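You operate a simulated robot arm through the tools that you are given. There is no shell and no other tool.

The job below is to be done with a simulated robot arm. You get a single attempt, and the scene is never put back.

TASK
Join chain piece No 46 to the piece on the button plate, narrow ends together.
Fine: push them together, press the flat red button once for the link, then the big yellow button once for its keeper.

It is judged by the outcome, as a careful person would: the job done as asked, and still so three seconds after it is handed in. It fails if anything else is knocked over, pushed out of place, dropped, spilled or broken.

THE ROBOT
A 7-joint arm with a four-finger gripper, fixed in place. Base frame: the origin is at the foot of the arm, x ahead of it, y to its left, z up. Units: m, degrees, N and s.
Its first joint turns from -69.0 to 172.0 degrees. Payload 3.67 kg.
The tool frame sits at the grasp point between the pads (the TCP): z along the fingers, y along the line on which they close. The tips reach 0.028 m beyond it. The gripper opens to 0.112 m. The gripper's body begins 0.073 m behind the TCP.
Orientation is told as [roll, pitch, yaw] about the base's x, y, z axes, in that order, counted from this pose: with the fingers straight down and closing along the base's y, the tool's x points along the base's -x, its y along +y and its z along -z.

THE INTERFACE
- The arm moves only by the tool drive_tool. Its argument "increments" is one flat list of numbers, 7 for each row, row after row: the shift along the tool's x, y, z in m, then the turn, a rotation vector about the tool's x, y, z in degrees, then the gripper command, from -1 (shut) to 1 (fully open), values between in proportion. In form: [x, y, z, wx, wy, wz, fingers, x, y, z, wx, wy, wz, fingers, ...]. A call has 1 to 20 rows; each row is the pose to reach, as a shift and turn from the pose commanded when the call began, along the tool's axes at that moment. Rows are played at 5 a second. More than 0.05 m and 8.6 degrees between two rows, or a gripper value outside its range, and nothing of the call is played. Where a pose cannot be reached the arm comes as near as it can. A force on the tool above 80 N (or 10 N above the force at the start of the call, whichever is more), or a blocked arm, ends the call early, and 0.2 s more pass. Each finger halts on what it meets, pressing with about 22 N; the grip force reading is that of the motor and also rises with nothing between the fingers. The clock runs only during rows and for 0.2 s after the last one: add rows that repeat a pose to give the fingers time. The reply holds the time, the measured pose of the TCP, the force on the tool along the base axes, the opening and the grip force, in the units named above and with some noise, with the torque about the TCP (base axes, N m) and any sound that the robot's microphone picked up, and new pictures: "views" is both (left out), scene, wrist or none.
- Cameras (640 x 400 px; columns grow to the right, rows downward): "scene" is fixed at [0.0459, -0.4839, 1.4863]; the picture's right is [-0.40, -0.92, 0.00], its down [-0.52, 0.22, -0.82] and it looks along [0.76, -0.33, -0.57] (base axes); focal length 376 px, centre (320, 200). "wrist" rides on the gripper at [0.06, -0.018, -0.104] in the tool frame; the picture's right is [0.29, 0.96, 0.00], its down [-0.80, 0.24, -0.55] and it looks along [-0.53, 0.16, 0.83] (tool axes); focal length 234 px, centre (320, 200). There is no depth. A picture from a camera that has moved, and an enlarged one, comes with that camera's place and axes in the base frame and with its lens. The place of the scene camera against the robot may be out by one fixed shift of up to 0.025 m in any direction.
- move_column(by): slides the trunk up (or, below 0, down) by that many m; the arm rides with it, the base frame stays. It gives what a move gives, with no picture.
- enlarge(camera, box): a new picture of the part [left, top, right, bottom] of that camera's present view, enlarged. It takes no simulated time.
- finish_job(): hands the job in; it is judged then, once.

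Nothing tells you positions but the pictures and the camera data. Unless the task says otherwise, let go and move clear before handing in.

The tools are called after "Request:" by a JSON object that holds its "fn" and its "kwargs". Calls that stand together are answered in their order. drive_tool: Moves the arm, as the interface text tells. Its arguments: {"type":"object","properties":{"increments":{"type":"array","items":{"type":"number"}},"views":{"type":"string","enum":["both","scene","wrist","none"]}},"required":["increments"]} The other tools are called the same way: move_column (by) slides the trunk up or down; enlarge (camera, box) takes an enlarged picture of a part of a camera's view; finish_job () hands the job in.

At the start:

```text
time_s: 0.0
ee_pos: [0.4266, -0.597, 1.248]
tcp_rot: [0.0, 0.0, 0.1]
ft_force: [-0.3, -0.1, -0.3]
torque: [0.03, 0.02, -0.01]
gripper_width: 0.112
grasp_force: 0.0
trunk travel left (down, up): [-0.575, 0.265]
```

scene: 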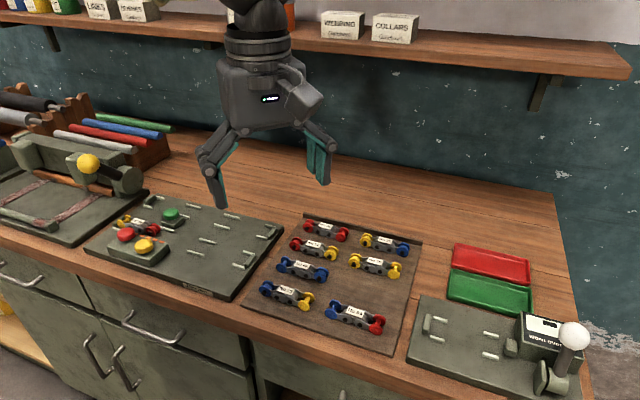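
wrist: 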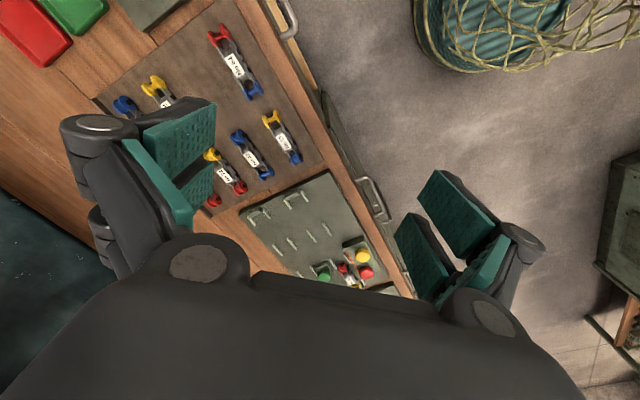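

I see a bench with a button plate on the left (red, yellow and green buttons and one chain piece) and a board with seven chain pieces in the middle. I'll enlarge both to read the labels and the geometry before moving.

Request:
{"fn": "enlarge", "kwargs": {"camera": "scene", "box": [240, 200, 430, 350]}}

Request:
{"fn": "enlarge", "kwargs": {"camera": "scene", "box": [80, 180, 290, 310]}}

Request:
{"fn": "enlarge", "kwargs": {"camera": "wrist", "box": [190, 10, 420, 300]}}

```text
2.67 times, centred on (335, 275) of scene
camera zoom: at [0.0459, -0.4839, 1.4863], right [-0.4, -0.92, 0.0], down [-0.52, 0.22, -0.82], along [0.76, -0.33, -0.57], focal length 1003 px, centre (280, 0)
```

zoom: 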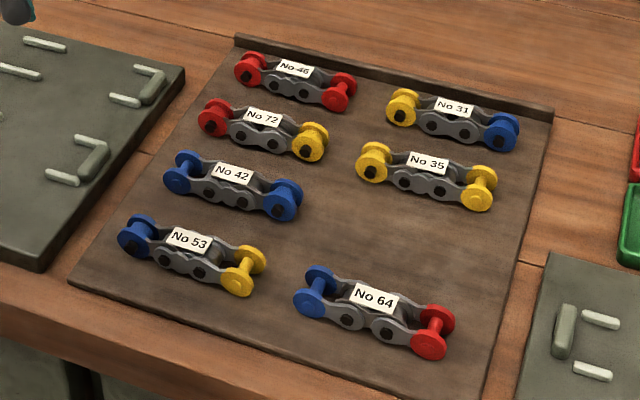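

```text
3.05 times, centred on (185, 245) of scene
camera zoom: at [0.0459, -0.4839, 1.4863], right [-0.4, -0.92, 0.0], down [-0.52, 0.22, -0.82], along [0.76, -0.33, -0.57], focal length 1146 px, centre (731, 63)
```

zoom: 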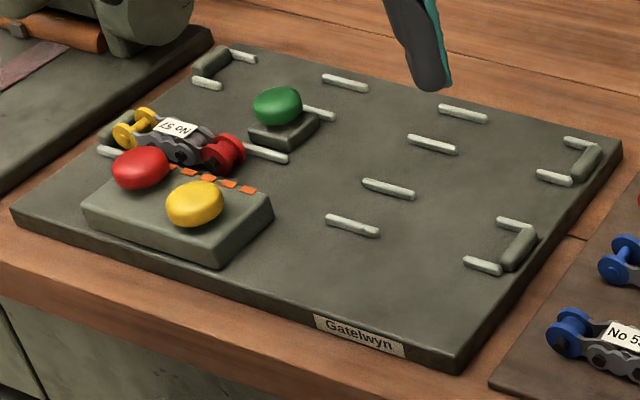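

```text
1.38 times, centred on (305, 155) of wrist
camera zoom: at [0.3667, -0.6154, 1.3519], right [-0.29, 0.96, 0.0], down [0.8, 0.24, 0.55], along [0.53, 0.16, -0.83], focal length 323 px, centre (341, 262)
```

zoom: 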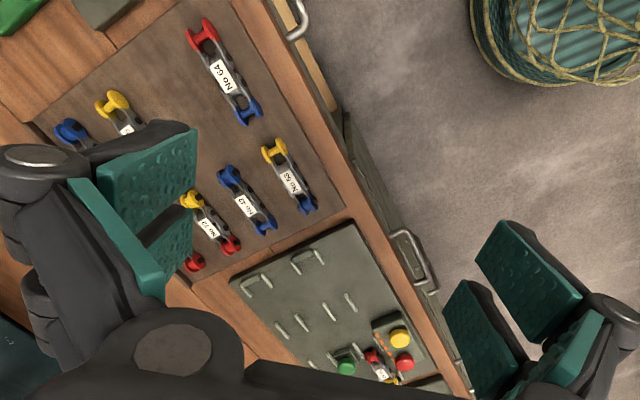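

The board holds pieces 46, 31, 72, 35, 42, 53 and 64. No 46 has red ends and lies at the far left, and the plate holds No 57 beside the red and yellow buttons. From the two cameras I put the bench top at z≈0.91 and No 46 near (0.67, -0.78). I'll move the wrist camera closer to measure.

Request:
{"fn": "drive_tool", "kwargs": {"increments": [-0.035, -0.025, 0.0, 0, 0, 0, -1, -0.07, -0.05, 0.0, 0, 0, 0, -1, -0.1, -0.075, 0.02, 0, 0, 0, -1, -0.13, -0.1, 0.04, 0, 0, 0, -1, -0.13, -0.1, 0.04, 0, 0, 0, -1], "views": "both"}}

```text
time_s: 1.2
ee_pos: [0.5543, -0.6947, 1.2099]
tcp_rot: [-0.1, 0.0, 0.0]
ft_force: [0.2, 0.0, 0.0]
torque: [0.01, -0.04, -0.02]
gripper_width: 0.0
grasp_force: 22.4
trunk travel left (down, up): [-0.575, 0.265]
camera wrist: at [0.4947, -0.7121, 1.3138], right [-0.29, 0.96, 0.0], down [0.8, 0.24, 0.55], along [0.53, 0.16, -0.83], focal length 234 px, centre (320, 200)
```

scene: 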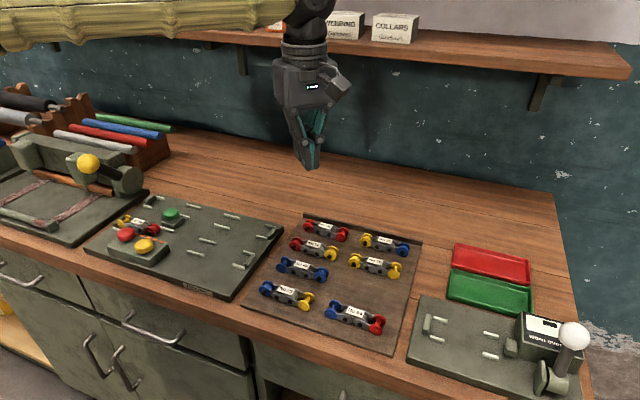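
wrist: 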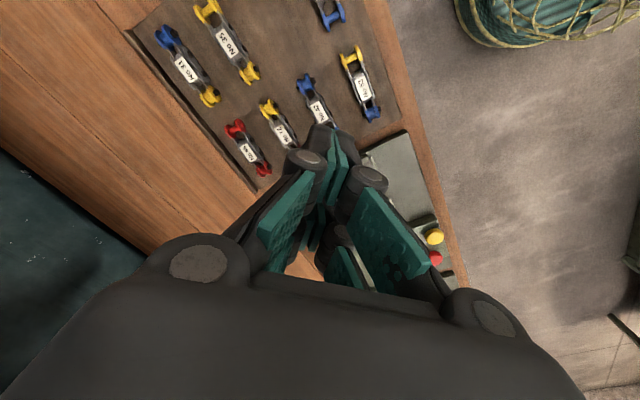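

No 46 now triangulates to a centre near (0.68, -0.79, 0.92), with its axis about 42° from base x. I'll enlarge this view to see the shape of its ends.

Request:
{"fn": "enlarge", "kwargs": {"camera": "wrist", "box": [140, 0, 400, 190]}}

Request:
{"fn": "enlarge", "kwargs": {"camera": "scene", "box": [285, 210, 365, 265]}}

Request:
{"fn": "enlarge", "kwargs": {"camera": "scene", "box": [95, 185, 215, 275]}}

```text
2.11 times, centred on (270, 95) of wrist
camera zoom: at [0.4947, -0.7121, 1.3138], right [-0.29, 0.96, 0.0], down [0.8, 0.24, 0.55], along [0.53, 0.16, -0.83], focal length 493 px, centre (425, 421)
```

zoom: 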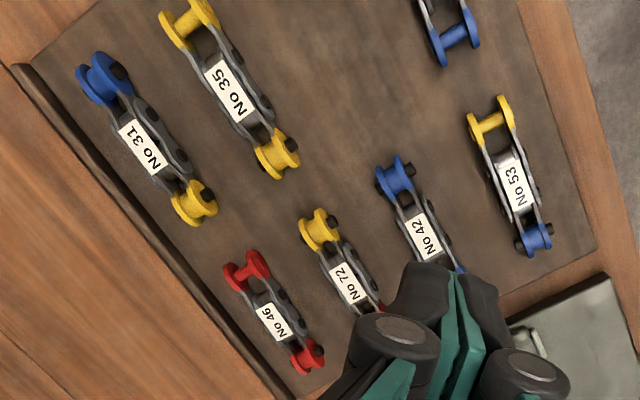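

```text
7.27 times, centred on (325, 238) of scene
camera zoom: at [0.0459, -0.4839, 1.4863], right [-0.4, -0.92, 0.0], down [-0.52, 0.22, -0.82], along [0.76, -0.33, -0.57], focal length 2734 px, centre (284, -73)
```

zoom: 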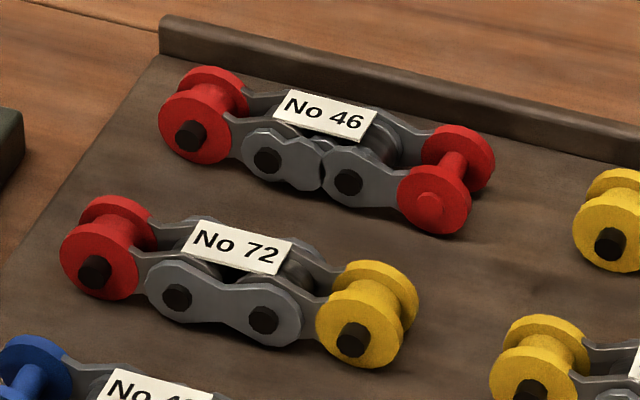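

```text
4.44 times, centred on (155, 230) of scene
camera zoom: at [0.0459, -0.4839, 1.4863], right [-0.4, -0.92, 0.0], down [-0.52, 0.22, -0.82], along [0.76, -0.33, -0.57], focal length 1671 px, centre (1053, 67)
```

zoom: 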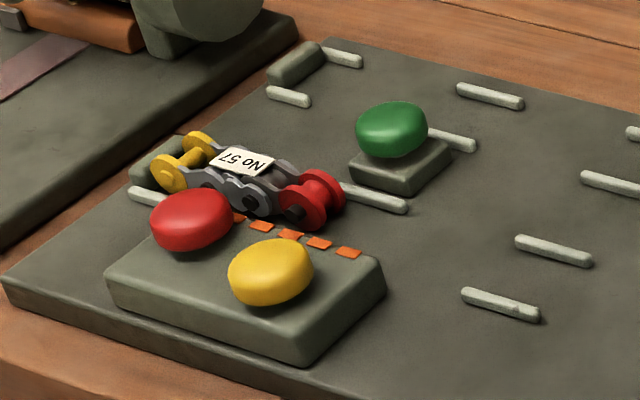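

The coloured spools differ: one end of No 46 has a thick core with a black pin, the other a thin pin. I need to see which end is narrow. No 46 is also about 1.04 m out, so I'll lower the trunk a little to gain reach and get a closer look.

Request:
{"fn": "move_column", "kwargs": {"by": -0.1}}

Request:
{"fn": "drive_tool", "kwargs": {"increments": [-0.03, -0.03, 0.0, 0, 0, 0, -1, -0.06, -0.06, 0.0, 0, 0, 0, -1, -0.06, -0.06, 0.0, 0, 0, 0, -1], "views": "both"}}

```text
time_s: 2.5
ee_pos: [0.5542, -0.6953, 1.1086]
tcp_rot: [0.0, 0.0, 0.0]
ft_force: [0.5, -0.1, -0.2]
torque: [0.01, -0.01, 0.0]
gripper_width: 0.0
grasp_force: 22.1
trunk travel left (down, up): [-0.475, 0.365]
```

```text
time_s: 3.3
ee_pos: [0.6152, -0.7552, 1.1096]
tcp_rot: [0.0, -0.1, 0.0]
ft_force: [0.5, 0.6, 0.0]
torque: [-0.02, 0.0, -0.03]
gripper_width: 0.0
grasp_force: 21.8
trunk travel left (down, up): [-0.475, 0.365]
camera wrist: at [0.5548, -0.7729, 1.2142], right [-0.29, 0.96, 0.0], down [0.8, 0.24, 0.55], along [0.53, 0.16, -0.83], focal length 234 px, centre (320, 200)
```

scene: 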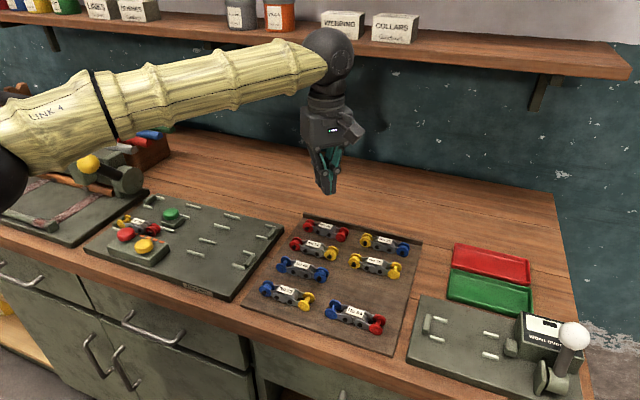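
wrist: 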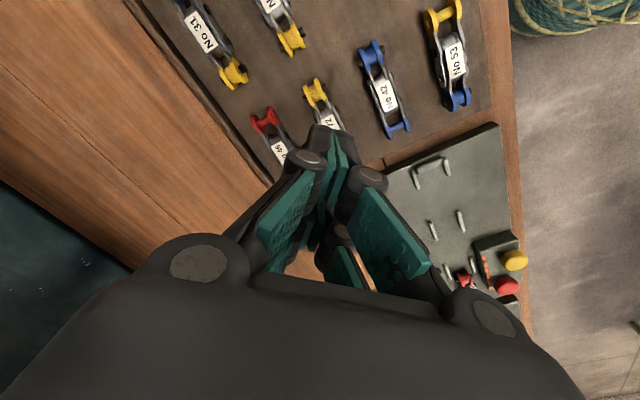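

Tool-down at 0.974 m radius works after lowering. Now I'll yaw the tool so the fingers close across the piece (yaw about +42°) and shift so the camera sees No 46 unobstructed.

Request:
{"fn": "drive_tool", "kwargs": {"increments": [-0.017, 0.015, 0.0, 0, 0, -8.4, -1, -0.034, 0.03, 0.0, 0, 0, -16.8, -1, -0.051, 0.045, 0.0, 0, 0, -25.2, -1, -0.068, 0.06, 0.0, 0, 0, -33.6, -1, -0.085, 0.075, 0.0, 0, 0, -41.7, -1, -0.085, 0.075, 0.0, 0, 0, -41.7, -1], "views": "both"}}

```text
time_s: 4.7
ee_pos: [0.7014, -0.6806, 1.1074]
tcp_rot: [0.1, 0.0, 41.6]
ft_force: [-0.9, -0.9, 0.5]
torque: [0.0, 0.02, 0.01]
gripper_width: 0.0001
grasp_force: 21.7
trunk travel left (down, up): [-0.475, 0.365]
camera wrist: at [0.6682, -0.7344, 1.2122], right [-0.85, 0.52, 0.0], down [0.44, 0.71, 0.55], along [0.29, 0.47, -0.83], focal length 234 px, centre (320, 200)
```

scene: 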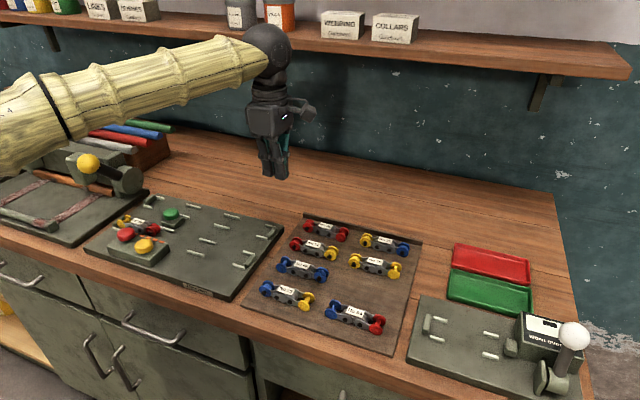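
wrist: 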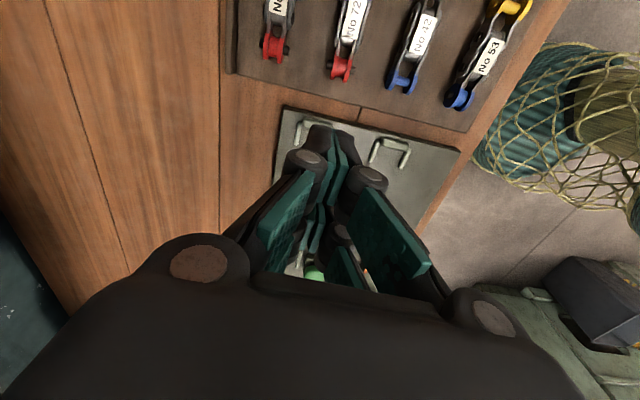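

The pieces now line up vertically in the wrist view. I'll enlarge the top of it to look at the end nearest the plate.

Request:
{"fn": "enlarge", "kwargs": {"camera": "wrist", "box": [220, 0, 380, 100]}}

Request:
{"fn": "drive_tool", "kwargs": {"increments": [0.04, 0.0, 0.0, 0, 0, 0, -1, 0.07, 0.0, 0.0, 0, 0, 0, -1, 0.07, -0.0, 0.0, 0, 0, 0, -1], "views": "wrist"}}

```text
4.00 times, centred on (300, 50) of wrist
camera zoom: at [0.6682, -0.7344, 1.2122], right [-0.85, 0.52, 0.0], down [0.44, 0.71, 0.55], along [0.29, 0.47, -0.83], focal length 937 px, centre (400, 800)
```

zoom: 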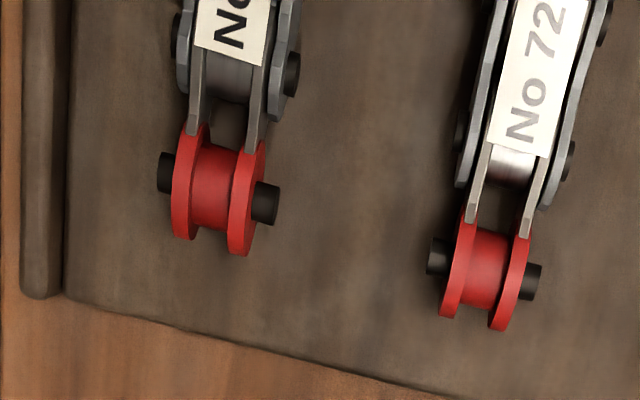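

```text
time_s: 5.5
ee_pos: [0.6489, -0.7291, 1.1077]
tcp_rot: [0.0, 0.0, 41.7]
ft_force: [0.2, -0.7, -0.5]
torque: [-0.02, -0.01, 0.04]
gripper_width: 0.0001
grasp_force: 22.3
trunk travel left (down, up): [-0.475, 0.365]
camera wrist: at [0.616, -0.7816, 1.2115], right [-0.85, 0.52, 0.0], down [0.44, 0.71, 0.55], along [0.29, 0.47, -0.83], focal length 234 px, centre (320, 200)
```

wrist: 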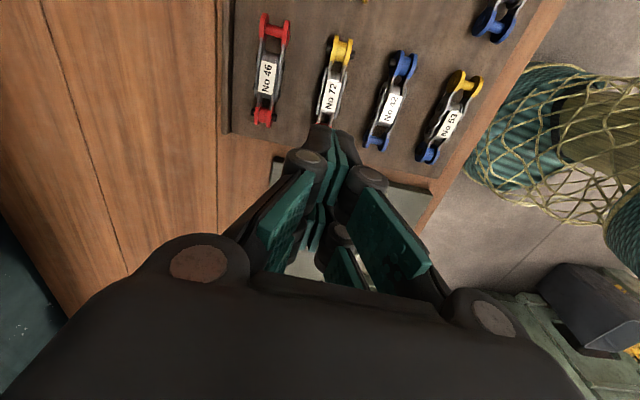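

Request:
{"fn": "enlarge", "kwargs": {"camera": "wrist", "box": [215, 0, 375, 135]}}

Request:
{"fn": "enlarge", "kwargs": {"camera": "wrist", "box": [230, 0, 310, 135]}}

```text
2.96 times, centred on (295, 68) of wrist
camera zoom: at [0.616, -0.7816, 1.2115], right [-0.85, 0.52, 0.0], down [0.44, 0.71, 0.55], along [0.29, 0.47, -0.83], focal length 694 px, centre (394, 593)
```

zoom: 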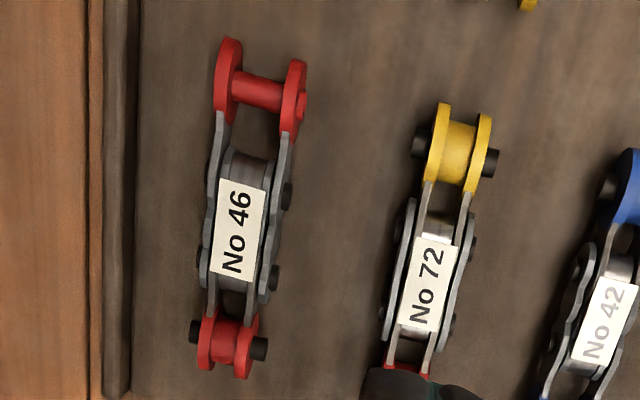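

```text
2.96 times, centred on (270, 68) of wrist
camera zoom: at [0.616, -0.7816, 1.2115], right [-0.85, 0.52, 0.0], down [0.44, 0.71, 0.55], along [0.29, 0.47, -0.83], focal length 694 px, centre (468, 593)
```

zoom: 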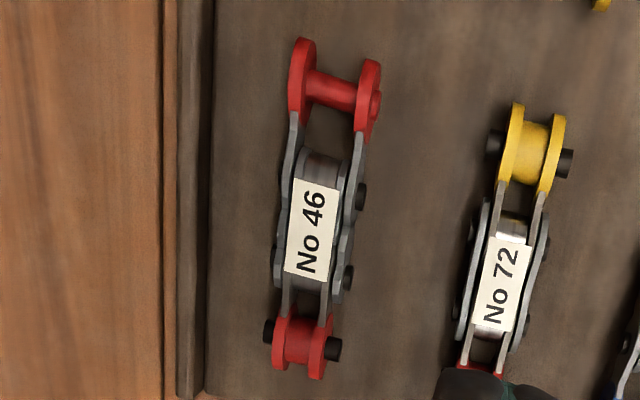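

The narrow end of No 46 (closely spaced flanges, thick core) points toward the button plate, and the wide end is on the far side. That means no flip is needed if No 57's red end is also narrow. I'll test the reach straight above No 46, with the fingers opened to about 4.6 cm.

Request:
{"fn": "drive_tool", "kwargs": {"increments": [0.005, -0.021, 0.0, 0, 0, -0.7, -0.18, 0.01, -0.042, 0.0, 0, 0, -1.4, -0.18, 0.0153, -0.0639, 0.0, 0, 0, -2.1, -0.18, 0.0153, -0.0639, 0.0, 0, 0, -2.1, -0.18, 0.0153, -0.0639, 0.0, 0, 0, -2.1, -0.18], "views": "both"}}

```text
time_s: 6.7
ee_pos: [0.6791, -0.7865, 1.1067]
tcp_rot: [0.1, 0.0, 43.8]
ft_force: [-0.6, -0.6, 0.3]
torque: [0.05, -0.03, -0.01]
gripper_width: 0.0462
grasp_force: 0.0
trunk travel left (down, up): [-0.475, 0.365]
camera wrist: at [0.6481, -0.8406, 1.2113], right [-0.87, 0.49, 0.0], down [0.41, 0.72, 0.55], along [0.27, 0.48, -0.83], focal length 234 px, centre (320, 200)
```

scene: 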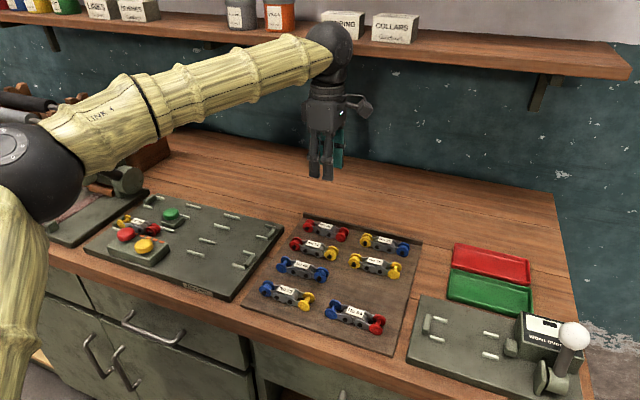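
wrist: 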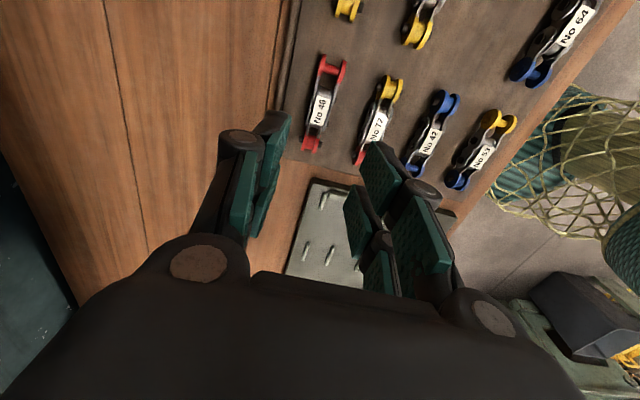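

The arm reaches the point directly above No 46. I'll enlarge to refine the piece's heading and centre before descending.

Request:
{"fn": "enlarge", "kwargs": {"camera": "wrist", "box": [270, 40, 390, 165]}}

Request:
{"fn": "enlarge", "kwargs": {"camera": "scene", "box": [290, 110, 380, 260]}}

```text
3.20 times, centred on (330, 102) of wrist
camera zoom: at [0.6481, -0.8406, 1.2113], right [-0.87, 0.49, 0.0], down [0.41, 0.72, 0.55], along [0.27, 0.48, -0.83], focal length 749 px, centre (288, 512)
```

zoom: 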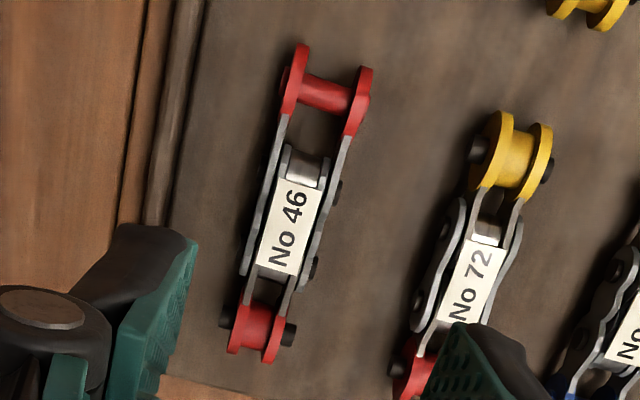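

```text
2.67 times, centred on (335, 185) of scene
camera zoom: at [0.0459, -0.4839, 1.4863], right [-0.4, -0.92, 0.0], down [-0.52, 0.22, -0.82], along [0.76, -0.33, -0.57], focal length 1003 px, centre (280, 240)
```

zoom: 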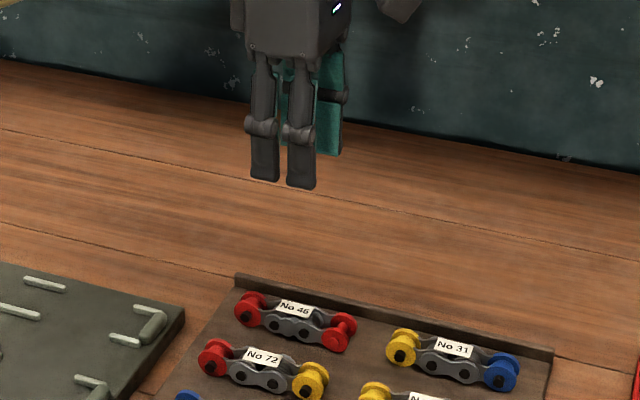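

The tool is aligned with No 46 to within about 1° and 2 mm, and the rim and No 72 both leave room for the fingers. I'll apply the small correction and lower the trunk so the tool comes straight down.

Request:
{"fn": "drive_tool", "kwargs": {"increments": [-0.002, 0.001, 0.0, 0, 0, 1.0, -0.18, -0.002, 0.001, 0.0, 0, 0, 1.0, -0.18], "views": "none"}}

Request:
{"fn": "move_column", "kwargs": {"by": -0.11}}

Request:
{"fn": "drive_tool", "kwargs": {"increments": [0, 0, 0, 0, 0, 0, -0.18], "views": "both"}}

```text
time_s: 7.3
ee_pos: [0.6794, -0.7826, 1.1071]
tcp_rot: [0.1, 0.0, 42.7]
ft_force: [0.5, 0.3, -0.8]
torque: [0.0, 0.01, -0.01]
gripper_width: 0.0458
grasp_force: 0.1
trunk travel left (down, up): [-0.475, 0.365]
```

```text
time_s: 8.8
ee_pos: [0.6785, -0.7823, 0.9976]
tcp_rot: [0.0, 0.0, 42.8]
ft_force: [0.1, 0.2, 0.0]
torque: [0.02, -0.01, 0.03]
gripper_width: 0.046
grasp_force: 0.1
trunk travel left (down, up): [-0.365, 0.475]
```

```text
time_s: 9.2
ee_pos: [0.6786, -0.7831, 0.9979]
tcp_rot: [0.0, -0.1, 42.8]
ft_force: [0.4, -0.6, 0.4]
torque: [0.0, 0.02, 0.04]
gripper_width: 0.0463
grasp_force: 0.1
trunk travel left (down, up): [-0.365, 0.475]
camera wrist: at [0.6477, -0.8369, 1.102], right [-0.86, 0.51, 0.0], down [0.42, 0.72, 0.55], along [0.28, 0.48, -0.83], focal length 234 px, centre (320, 200)
```

scene: 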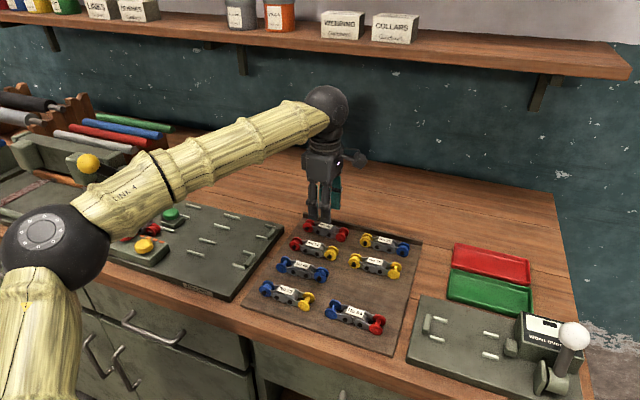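
wrist: 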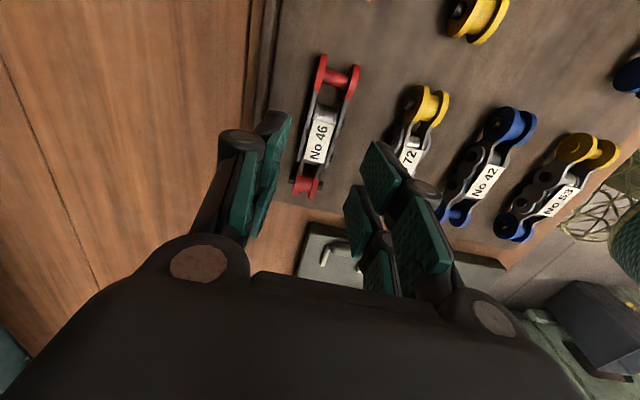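

The tool is now about 7 cm above the piece and the forearm is well clear of the plate. I'll enlarge to check alignment and triangulate the height.

Request:
{"fn": "enlarge", "kwargs": {"camera": "wrist", "box": [240, 30, 400, 210]}}

Request:
{"fn": "enlarge", "kwargs": {"camera": "scene", "box": [280, 150, 380, 270]}}

```text
2.22 times, centred on (320, 120) of wrist
camera zoom: at [0.6477, -0.8369, 1.102], right [-0.86, 0.51, 0.0], down [0.42, 0.72, 0.55], along [0.28, 0.48, -0.83], focal length 520 px, centre (320, 378)
```

zoom: 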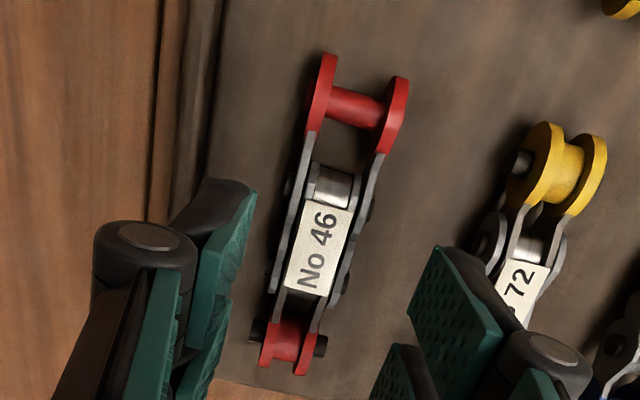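

```text
3.33 times, centred on (330, 210) of scene
camera zoom: at [0.0459, -0.4839, 1.4863], right [-0.4, -0.92, 0.0], down [-0.52, 0.22, -0.82], along [0.76, -0.33, -0.57], focal length 1253 px, centre (287, 167)
```

zoom: 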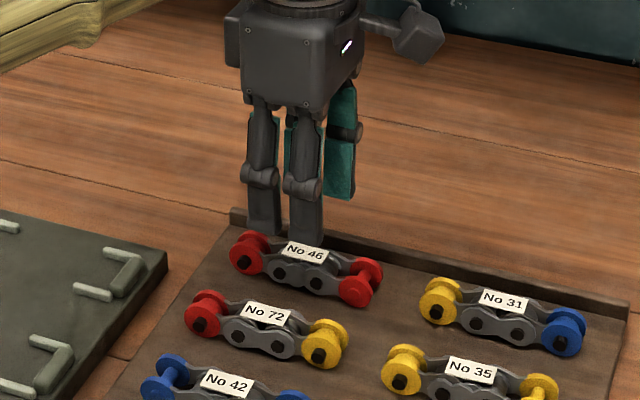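

Alignment holds: the piece centre is within 1 mm and 1°, its core is at z≈0.917, so the board is at about 0.901. I'll lower a further 5 cm so the fingers straddle the piece, then check.

Request:
{"fn": "move_column", "kwargs": {"by": -0.05}}

Request:
{"fn": "drive_tool", "kwargs": {"increments": [0, 0, 0, 0, 0, 0, -0.18], "views": "both"}}

Request:
{"fn": "enlarge", "kwargs": {"camera": "scene", "box": [280, 170, 380, 270]}}

Request:
{"fn": "enlarge", "kwargs": {"camera": "wrist", "box": [220, 60, 420, 230]}}

```text
time_s: 10.1
ee_pos: [0.6785, -0.7832, 0.9466]
tcp_rot: [-0.1, 0.0, 42.7]
ft_force: [0.2, -0.4, 0.3]
torque: [0.02, -0.02, 0.0]
gripper_width: 0.0459
grasp_force: 0.2
trunk travel left (down, up): [-0.315, 0.525]
```

```text
time_s: 10.5
ee_pos: [0.6784, -0.7826, 0.9468]
tcp_rot: [0.0, 0.0, 42.8]
ft_force: [0.1, 0.1, -0.1]
torque: [0.0, -0.04, 0.03]
gripper_width: 0.046
grasp_force: 0.1
trunk travel left (down, up): [-0.315, 0.525]
camera wrist: at [0.6477, -0.8368, 1.0521], right [-0.86, 0.51, 0.0], down [0.42, 0.72, 0.55], along [0.28, 0.48, -0.83], focal length 234 px, centre (320, 200)
```

scene: 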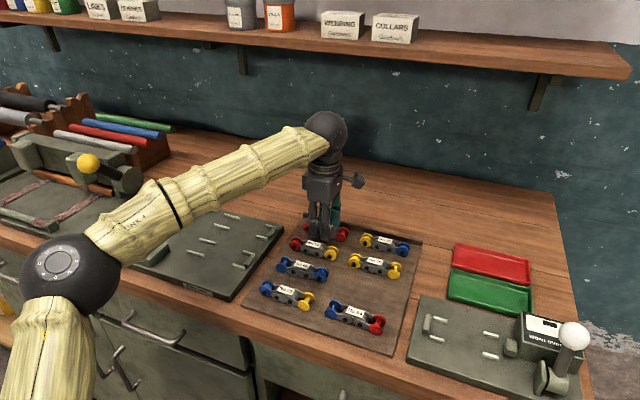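
wrist: 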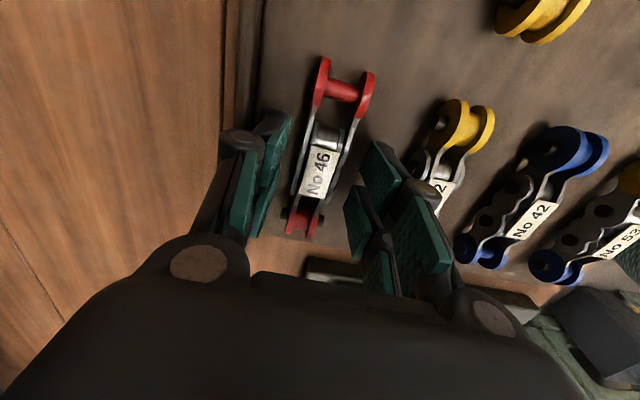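

```text
4.00 times, centred on (330, 220) of scene
camera zoom: at [0.0459, -0.4839, 1.4863], right [-0.4, -0.92, 0.0], down [-0.52, 0.22, -0.82], along [0.76, -0.33, -0.57], focal length 1504 px, centre (280, 120)
```

zoom: 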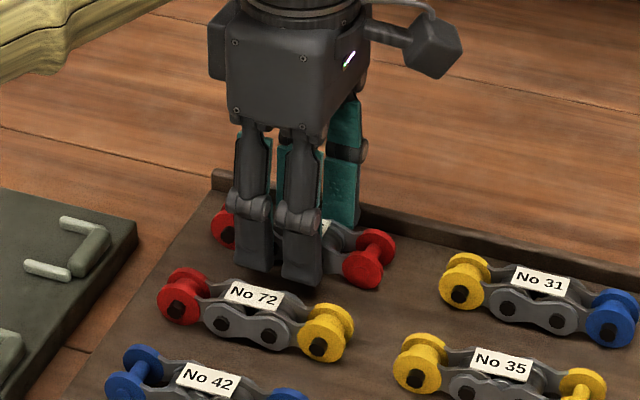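

```text
2.35 times, centred on (320, 145) of wrist
camera zoom: at [0.6477, -0.8368, 1.0521], right [-0.86, 0.51, 0.0], down [0.42, 0.72, 0.55], along [0.28, 0.48, -0.83], focal length 551 px, centre (320, 329)
```

zoom: 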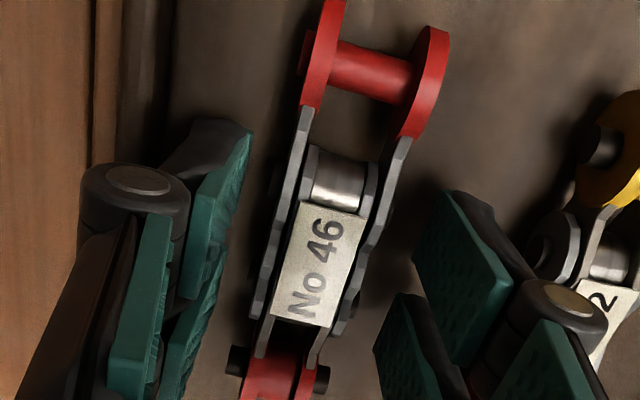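

The fingers straddle No 46 cleanly, with both sides in free space. I'll lower about 13 mm more while watching the force, without gripping yet.

Request:
{"fn": "drive_tool", "kwargs": {"increments": [0, 0, 0.004, 0, 0, 0, -0.18, 0, 0, 0.008, 0, 0, 0, -0.18, 0, 0, 0.0125, 0, 0, 0, -0.18, 0, 0, 0.0125, 0, 0, 0, -0.18], "views": "both"}}

Request:
{"fn": "enlarge", "kwargs": {"camera": "scene", "box": [280, 170, 380, 270]}}

```text
time_s: 11.5
ee_pos: [0.6786, -0.7827, 0.9336]
tcp_rot: [0.1, 0.0, 42.8]
ft_force: [0.8, -0.3, 1.8]
torque: [-0.01, -0.02, -0.04]
gripper_width: 0.0457
grasp_force: 0.1
trunk travel left (down, up): [-0.315, 0.525]
camera wrist: at [0.6473, -0.8366, 1.0394], right [-0.86, 0.51, 0.0], down [0.42, 0.72, 0.55], along [0.28, 0.48, -0.83], focal length 234 px, centre (320, 200)
```

scene: 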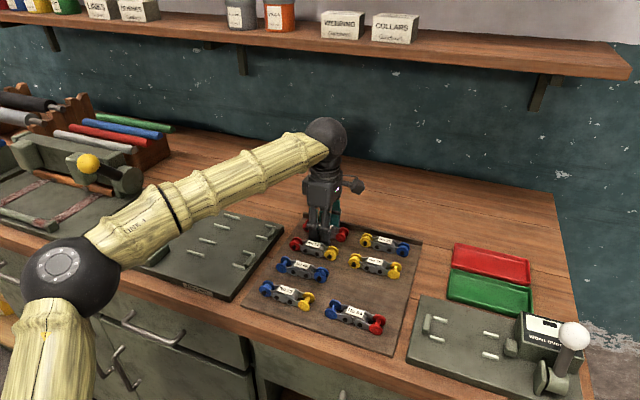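
wrist: 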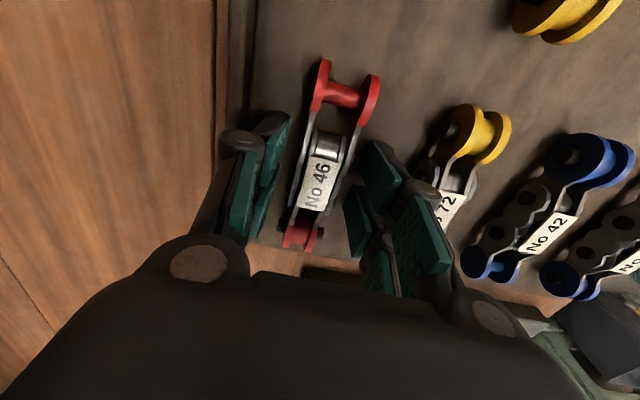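

```text
4.00 times, centred on (330, 220) of scene
camera zoom: at [0.0459, -0.4839, 1.4863], right [-0.4, -0.92, 0.0], down [-0.52, 0.22, -0.82], along [0.76, -0.33, -0.57], focal length 1504 px, centre (280, 120)
```

zoom: 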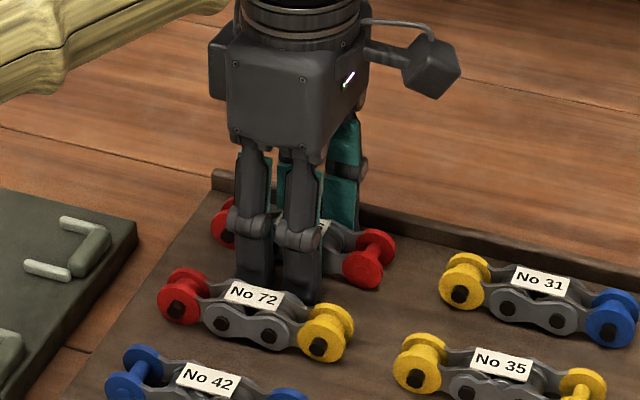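

The tips are just above the board, with force still near the noise level. I'll close on the piece gently.

Request:
{"fn": "drive_tool", "kwargs": {"increments": [0, 0, 0, 0, 0, 0, -0.3, 0, 0, 0, 0, 0, 0, -0.4, 0, 0, 0, 0, 0, 0, -0.48, 0, 0, 0, 0, 0, 0, -0.55, 0, 0, 0, 0, 0, 0, -1, 0, 0, 0, 0, 0, 0, -1], "views": "both"}}

Request:
{"fn": "enlarge", "kwargs": {"camera": "wrist", "box": [220, 40, 420, 260]}}

```text
time_s: 12.9
ee_pos: [0.6786, -0.7823, 0.9344]
tcp_rot: [0.1, 0.1, 42.8]
ft_force: [1.5, -1.7, 6.0]
torque: [0.02, -0.07, 0.01]
gripper_width: 0.03
grasp_force: 22.1
trunk travel left (down, up): [-0.315, 0.525]
camera wrist: at [0.6471, -0.8362, 1.04], right [-0.86, 0.51, 0.0], down [0.42, 0.72, 0.55], along [0.28, 0.48, -0.83], focal length 234 px, centre (320, 200)
```

scene: 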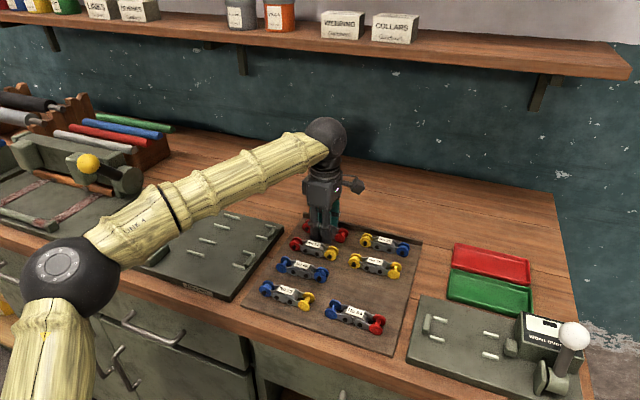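
wrist: 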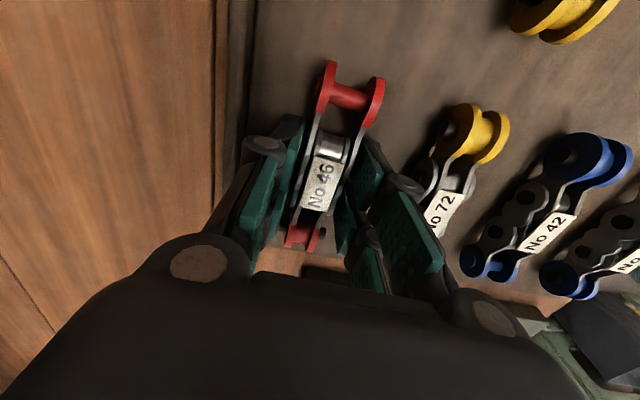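

```text
1.82 times, centred on (320, 150) of wrist
camera zoom: at [0.6471, -0.8362, 1.04], right [-0.86, 0.51, 0.0], down [0.42, 0.72, 0.55], along [0.28, 0.48, -0.83], focal length 426 px, centre (320, 291)
```

zoom: 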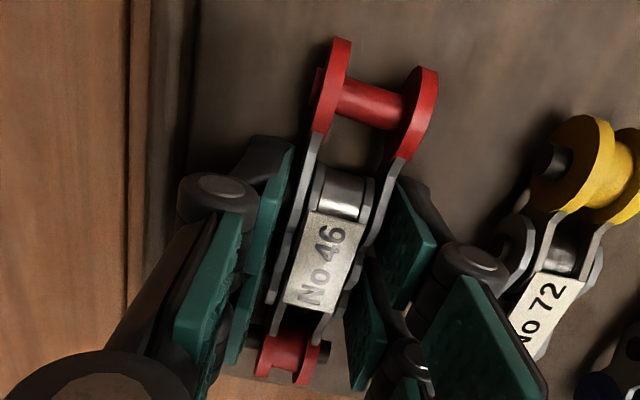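

The grip is at 30 mm opening with full force. I'll lift straight up using the trunk and check that the piece comes along.

Request:
{"fn": "move_column", "kwargs": {"by": 0.04}}

Request:
{"fn": "drive_tool", "kwargs": {"increments": [0, 0, 0, 0, 0, 0, -1], "views": "both"}}

Request:
{"fn": "enlarge", "kwargs": {"camera": "scene", "box": [280, 150, 380, 270]}}

```text
time_s: 13.7
ee_pos: [0.68, -0.7842, 0.9736]
tcp_rot: [0.1, 0.0, 42.8]
ft_force: [0.3, 0.7, -2.2]
torque: [0.01, 0.04, 0.01]
gripper_width: 0.03
grasp_force: 21.6
trunk travel left (down, up): [-0.355, 0.485]
```

```text
time_s: 14.1
ee_pos: [0.6782, -0.7824, 0.9746]
tcp_rot: [0.0, 0.0, 42.8]
ft_force: [-0.1, 0.3, -2.6]
torque: [0.01, -0.01, 0.0]
gripper_width: 0.0299
grasp_force: 22.2
trunk travel left (down, up): [-0.355, 0.485]
camera wrist: at [0.6475, -0.837, 1.0788], right [-0.86, 0.51, 0.0], down [0.42, 0.72, 0.55], along [0.28, 0.48, -0.83], focal length 234 px, centre (320, 200)
```

scene: 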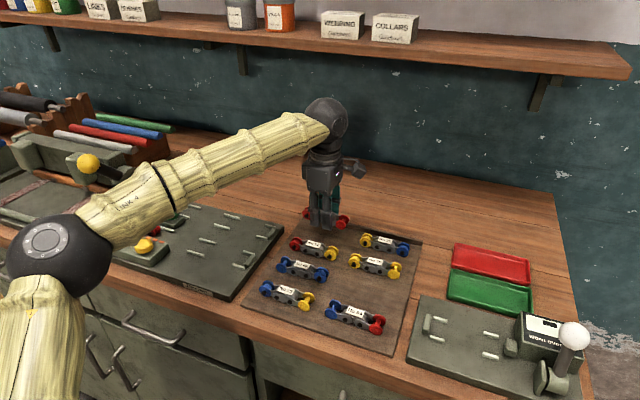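
wrist: 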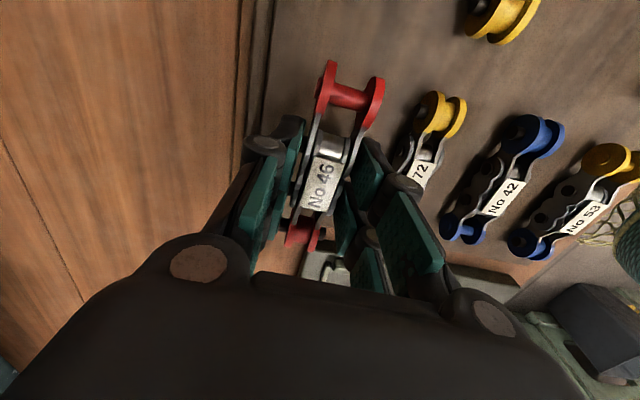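

```text
3.33 times, centred on (330, 210) of scene
camera zoom: at [0.0459, -0.4839, 1.4863], right [-0.4, -0.92, 0.0], down [-0.52, 0.22, -0.82], along [0.76, -0.33, -0.57], focal length 1253 px, centre (287, 167)
```

zoom: 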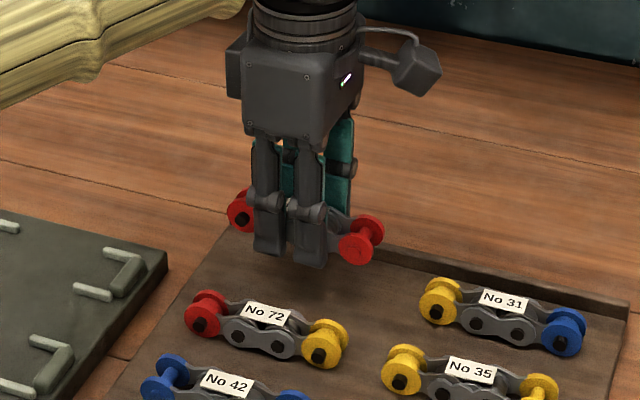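

No 46 is held firmly and nothing else moved. I'll raise it further, then fly past the joint to look down on the button plate.

Request:
{"fn": "move_column", "kwargs": {"by": 0.11}}

Request:
{"fn": "drive_tool", "kwargs": {"increments": [-0.0414, 0.0177, 0, 0, 0, 0, -1, -0.0828, 0.0353, 0, 0, 0, 0, -1, -0.1242, 0.053, 0, 0, 0, 0, -1, -0.1656, 0.0707, 0, 0, 0, 0, -1, -0.207, 0.0884, 0, 0, 0, 0, -1, -0.2484, 0.106, 0, 0, 0, 0, -1, -0.2898, 0.1237, 0, 0, 0, 0, -1, -0.2898, 0.1237, 0, 0, 0, 0, -1], "views": "both"}}

```text
time_s: 15.5
ee_pos: [0.6803, -0.7831, 1.0842]
tcp_rot: [0.1, 0.0, 42.9]
ft_force: [0.4, 0.8, -1.9]
torque: [-0.01, 0.0, -0.02]
gripper_width: 0.0298
grasp_force: 22.1
trunk travel left (down, up): [-0.465, 0.375]
```

```text
time_s: 17.3
ee_pos: [0.8071, -0.4952, 1.0853]
tcp_rot: [0.1, 0.0, 42.7]
ft_force: [-0.5, -1.0, -2.6]
torque: [0.01, 0.0, 0.02]
gripper_width: 0.0298
grasp_force: 21.8
trunk travel left (down, up): [-0.465, 0.375]
camera wrist: at [0.7765, -0.5499, 1.1892], right [-0.86, 0.51, 0.0], down [0.42, 0.72, 0.55], along [0.28, 0.48, -0.83], focal length 234 px, centre (320, 200)
```

scene: 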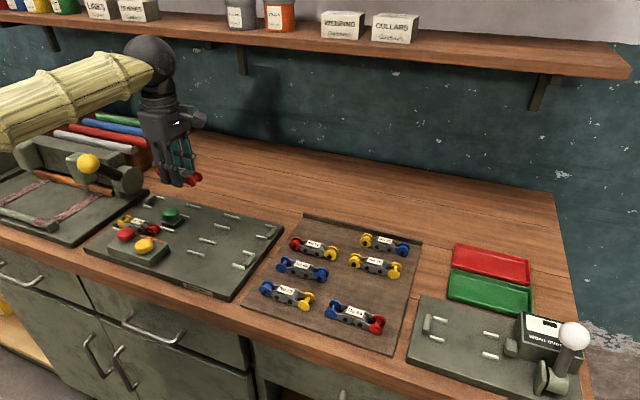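
wrist: 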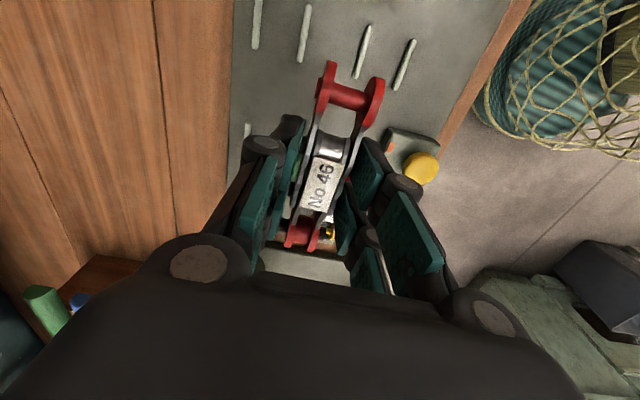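

The plate is coming into view. I'll go a little further past the joint to see No 57, the rails and the buttons clearly.

Request:
{"fn": "drive_tool", "kwargs": {"increments": [-0.04, 0.009, 0, 0, 0, 0, -1, -0.08, 0.018, 0, 0, 0, 0, -1, -0.12, 0.027, 0, 0, 0, 0, -1, -0.16, 0.036, 0, 0, 0, 0, -1, -0.16, 0.036, 0, 0, 0, 0, -1], "views": "both"}}

Request:
{"fn": "enlarge", "kwargs": {"camera": "wrist", "box": [220, 0, 480, 200]}}

```text
time_s: 18.5
ee_pos: [0.9009, -0.3607, 1.0853]
tcp_rot: [0.0, 0.0, 42.6]
ft_force: [-10.9, -13.6, -1.7]
torque: [-0.35, 0.24, -0.15]
gripper_width: 0.03
grasp_force: 22.2
trunk travel left (down, up): [-0.465, 0.375]
camera wrist: at [0.8688, -0.4143, 1.1899], right [-0.86, 0.51, 0.0], down [0.42, 0.72, 0.55], along [0.28, 0.48, -0.83], focal length 234 px, centre (320, 200)
```

scene: 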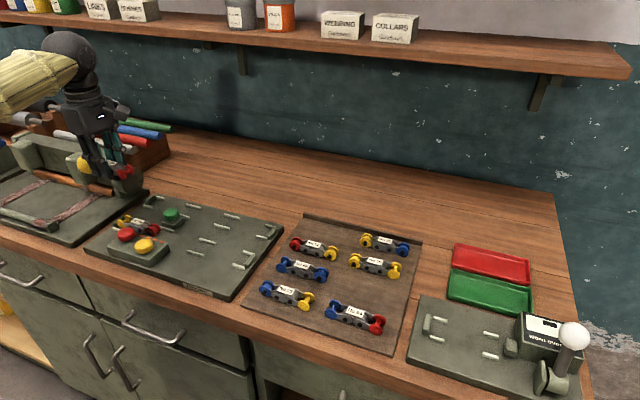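
wrist: 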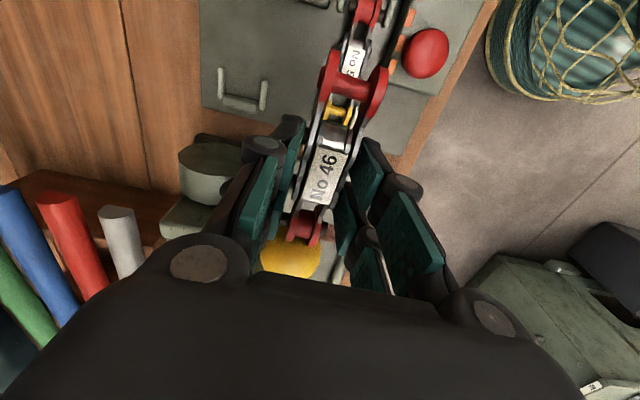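

```text
2.00 times, centred on (350, 100) of wrist
camera zoom: at [0.8688, -0.4143, 1.1899], right [-0.86, 0.51, 0.0], down [0.42, 0.72, 0.55], along [0.28, 0.48, -0.83], focal length 468 px, centre (260, 400)
```

zoom: 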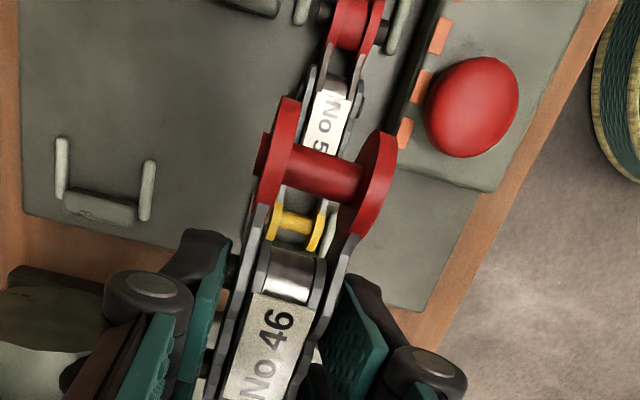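

I feel a side force of about 17 N. The held piece has touched the yellow knob of the neighbouring machine, so I'm backing straight off the way I came.

Request:
{"fn": "drive_tool", "kwargs": {"increments": [0.02, -0.0045, 0, 0, 0, 0, -1, 0.05, -0.0112, 0, 0, 0, 0, -1, 0.05, -0.0112, 0, 0, 0, 0, -1], "views": "both"}}

Request:
{"fn": "enlarge", "kwargs": {"camera": "scene", "box": [0, 80, 200, 260]}}

Request:
{"fn": "enlarge", "kwargs": {"camera": "wrist", "box": [220, 0, 480, 200]}}

```text
time_s: 19.3
ee_pos: [0.8724, -0.4006, 1.0839]
tcp_rot: [0.0, 0.0, 42.8]
ft_force: [-0.1, -0.6, -1.5]
torque: [0.03, -0.06, -0.03]
gripper_width: 0.0296
grasp_force: 21.9
trunk travel left (down, up): [-0.465, 0.375]
camera wrist: at [0.8409, -0.4543, 1.1894], right [-0.86, 0.51, 0.0], down [0.42, 0.72, 0.55], along [0.28, 0.48, -0.83], focal length 234 px, centre (320, 200)
```

scene: 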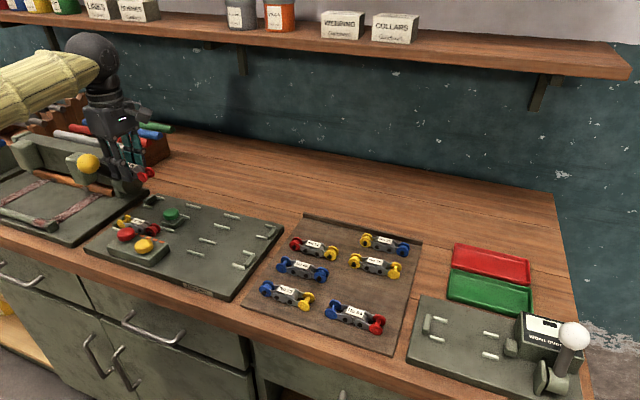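
wrist: 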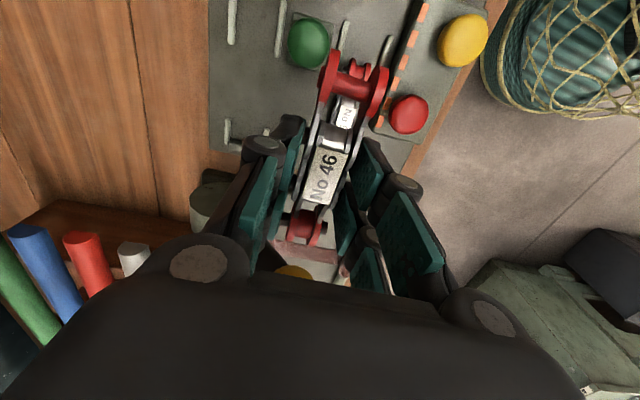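

```text
2.22 times, centred on (100, 170) of scene
camera zoom: at [0.0459, -0.4839, 1.4863], right [-0.4, -0.92, 0.0], down [-0.52, 0.22, -0.82], along [0.76, -0.33, -0.57], focal length 836 px, centre (809, 267)
```

zoom: 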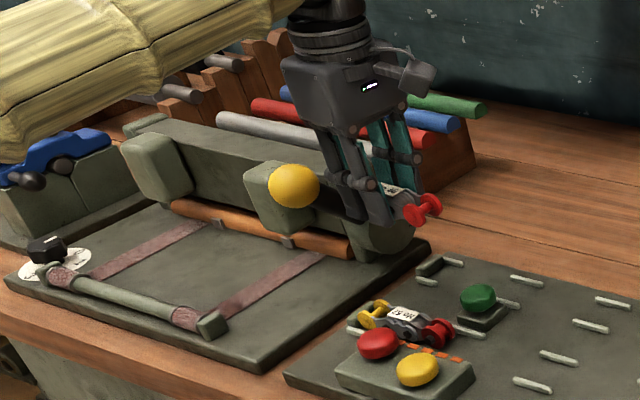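

```text
2.00 times, centred on (350, 100) of wrist
camera zoom: at [0.8409, -0.4543, 1.1894], right [-0.86, 0.51, 0.0], down [0.42, 0.72, 0.55], along [0.28, 0.48, -0.83], focal length 468 px, centre (260, 400)
```

zoom: 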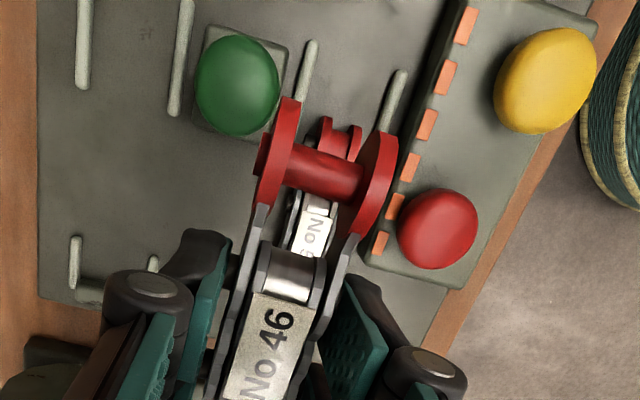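

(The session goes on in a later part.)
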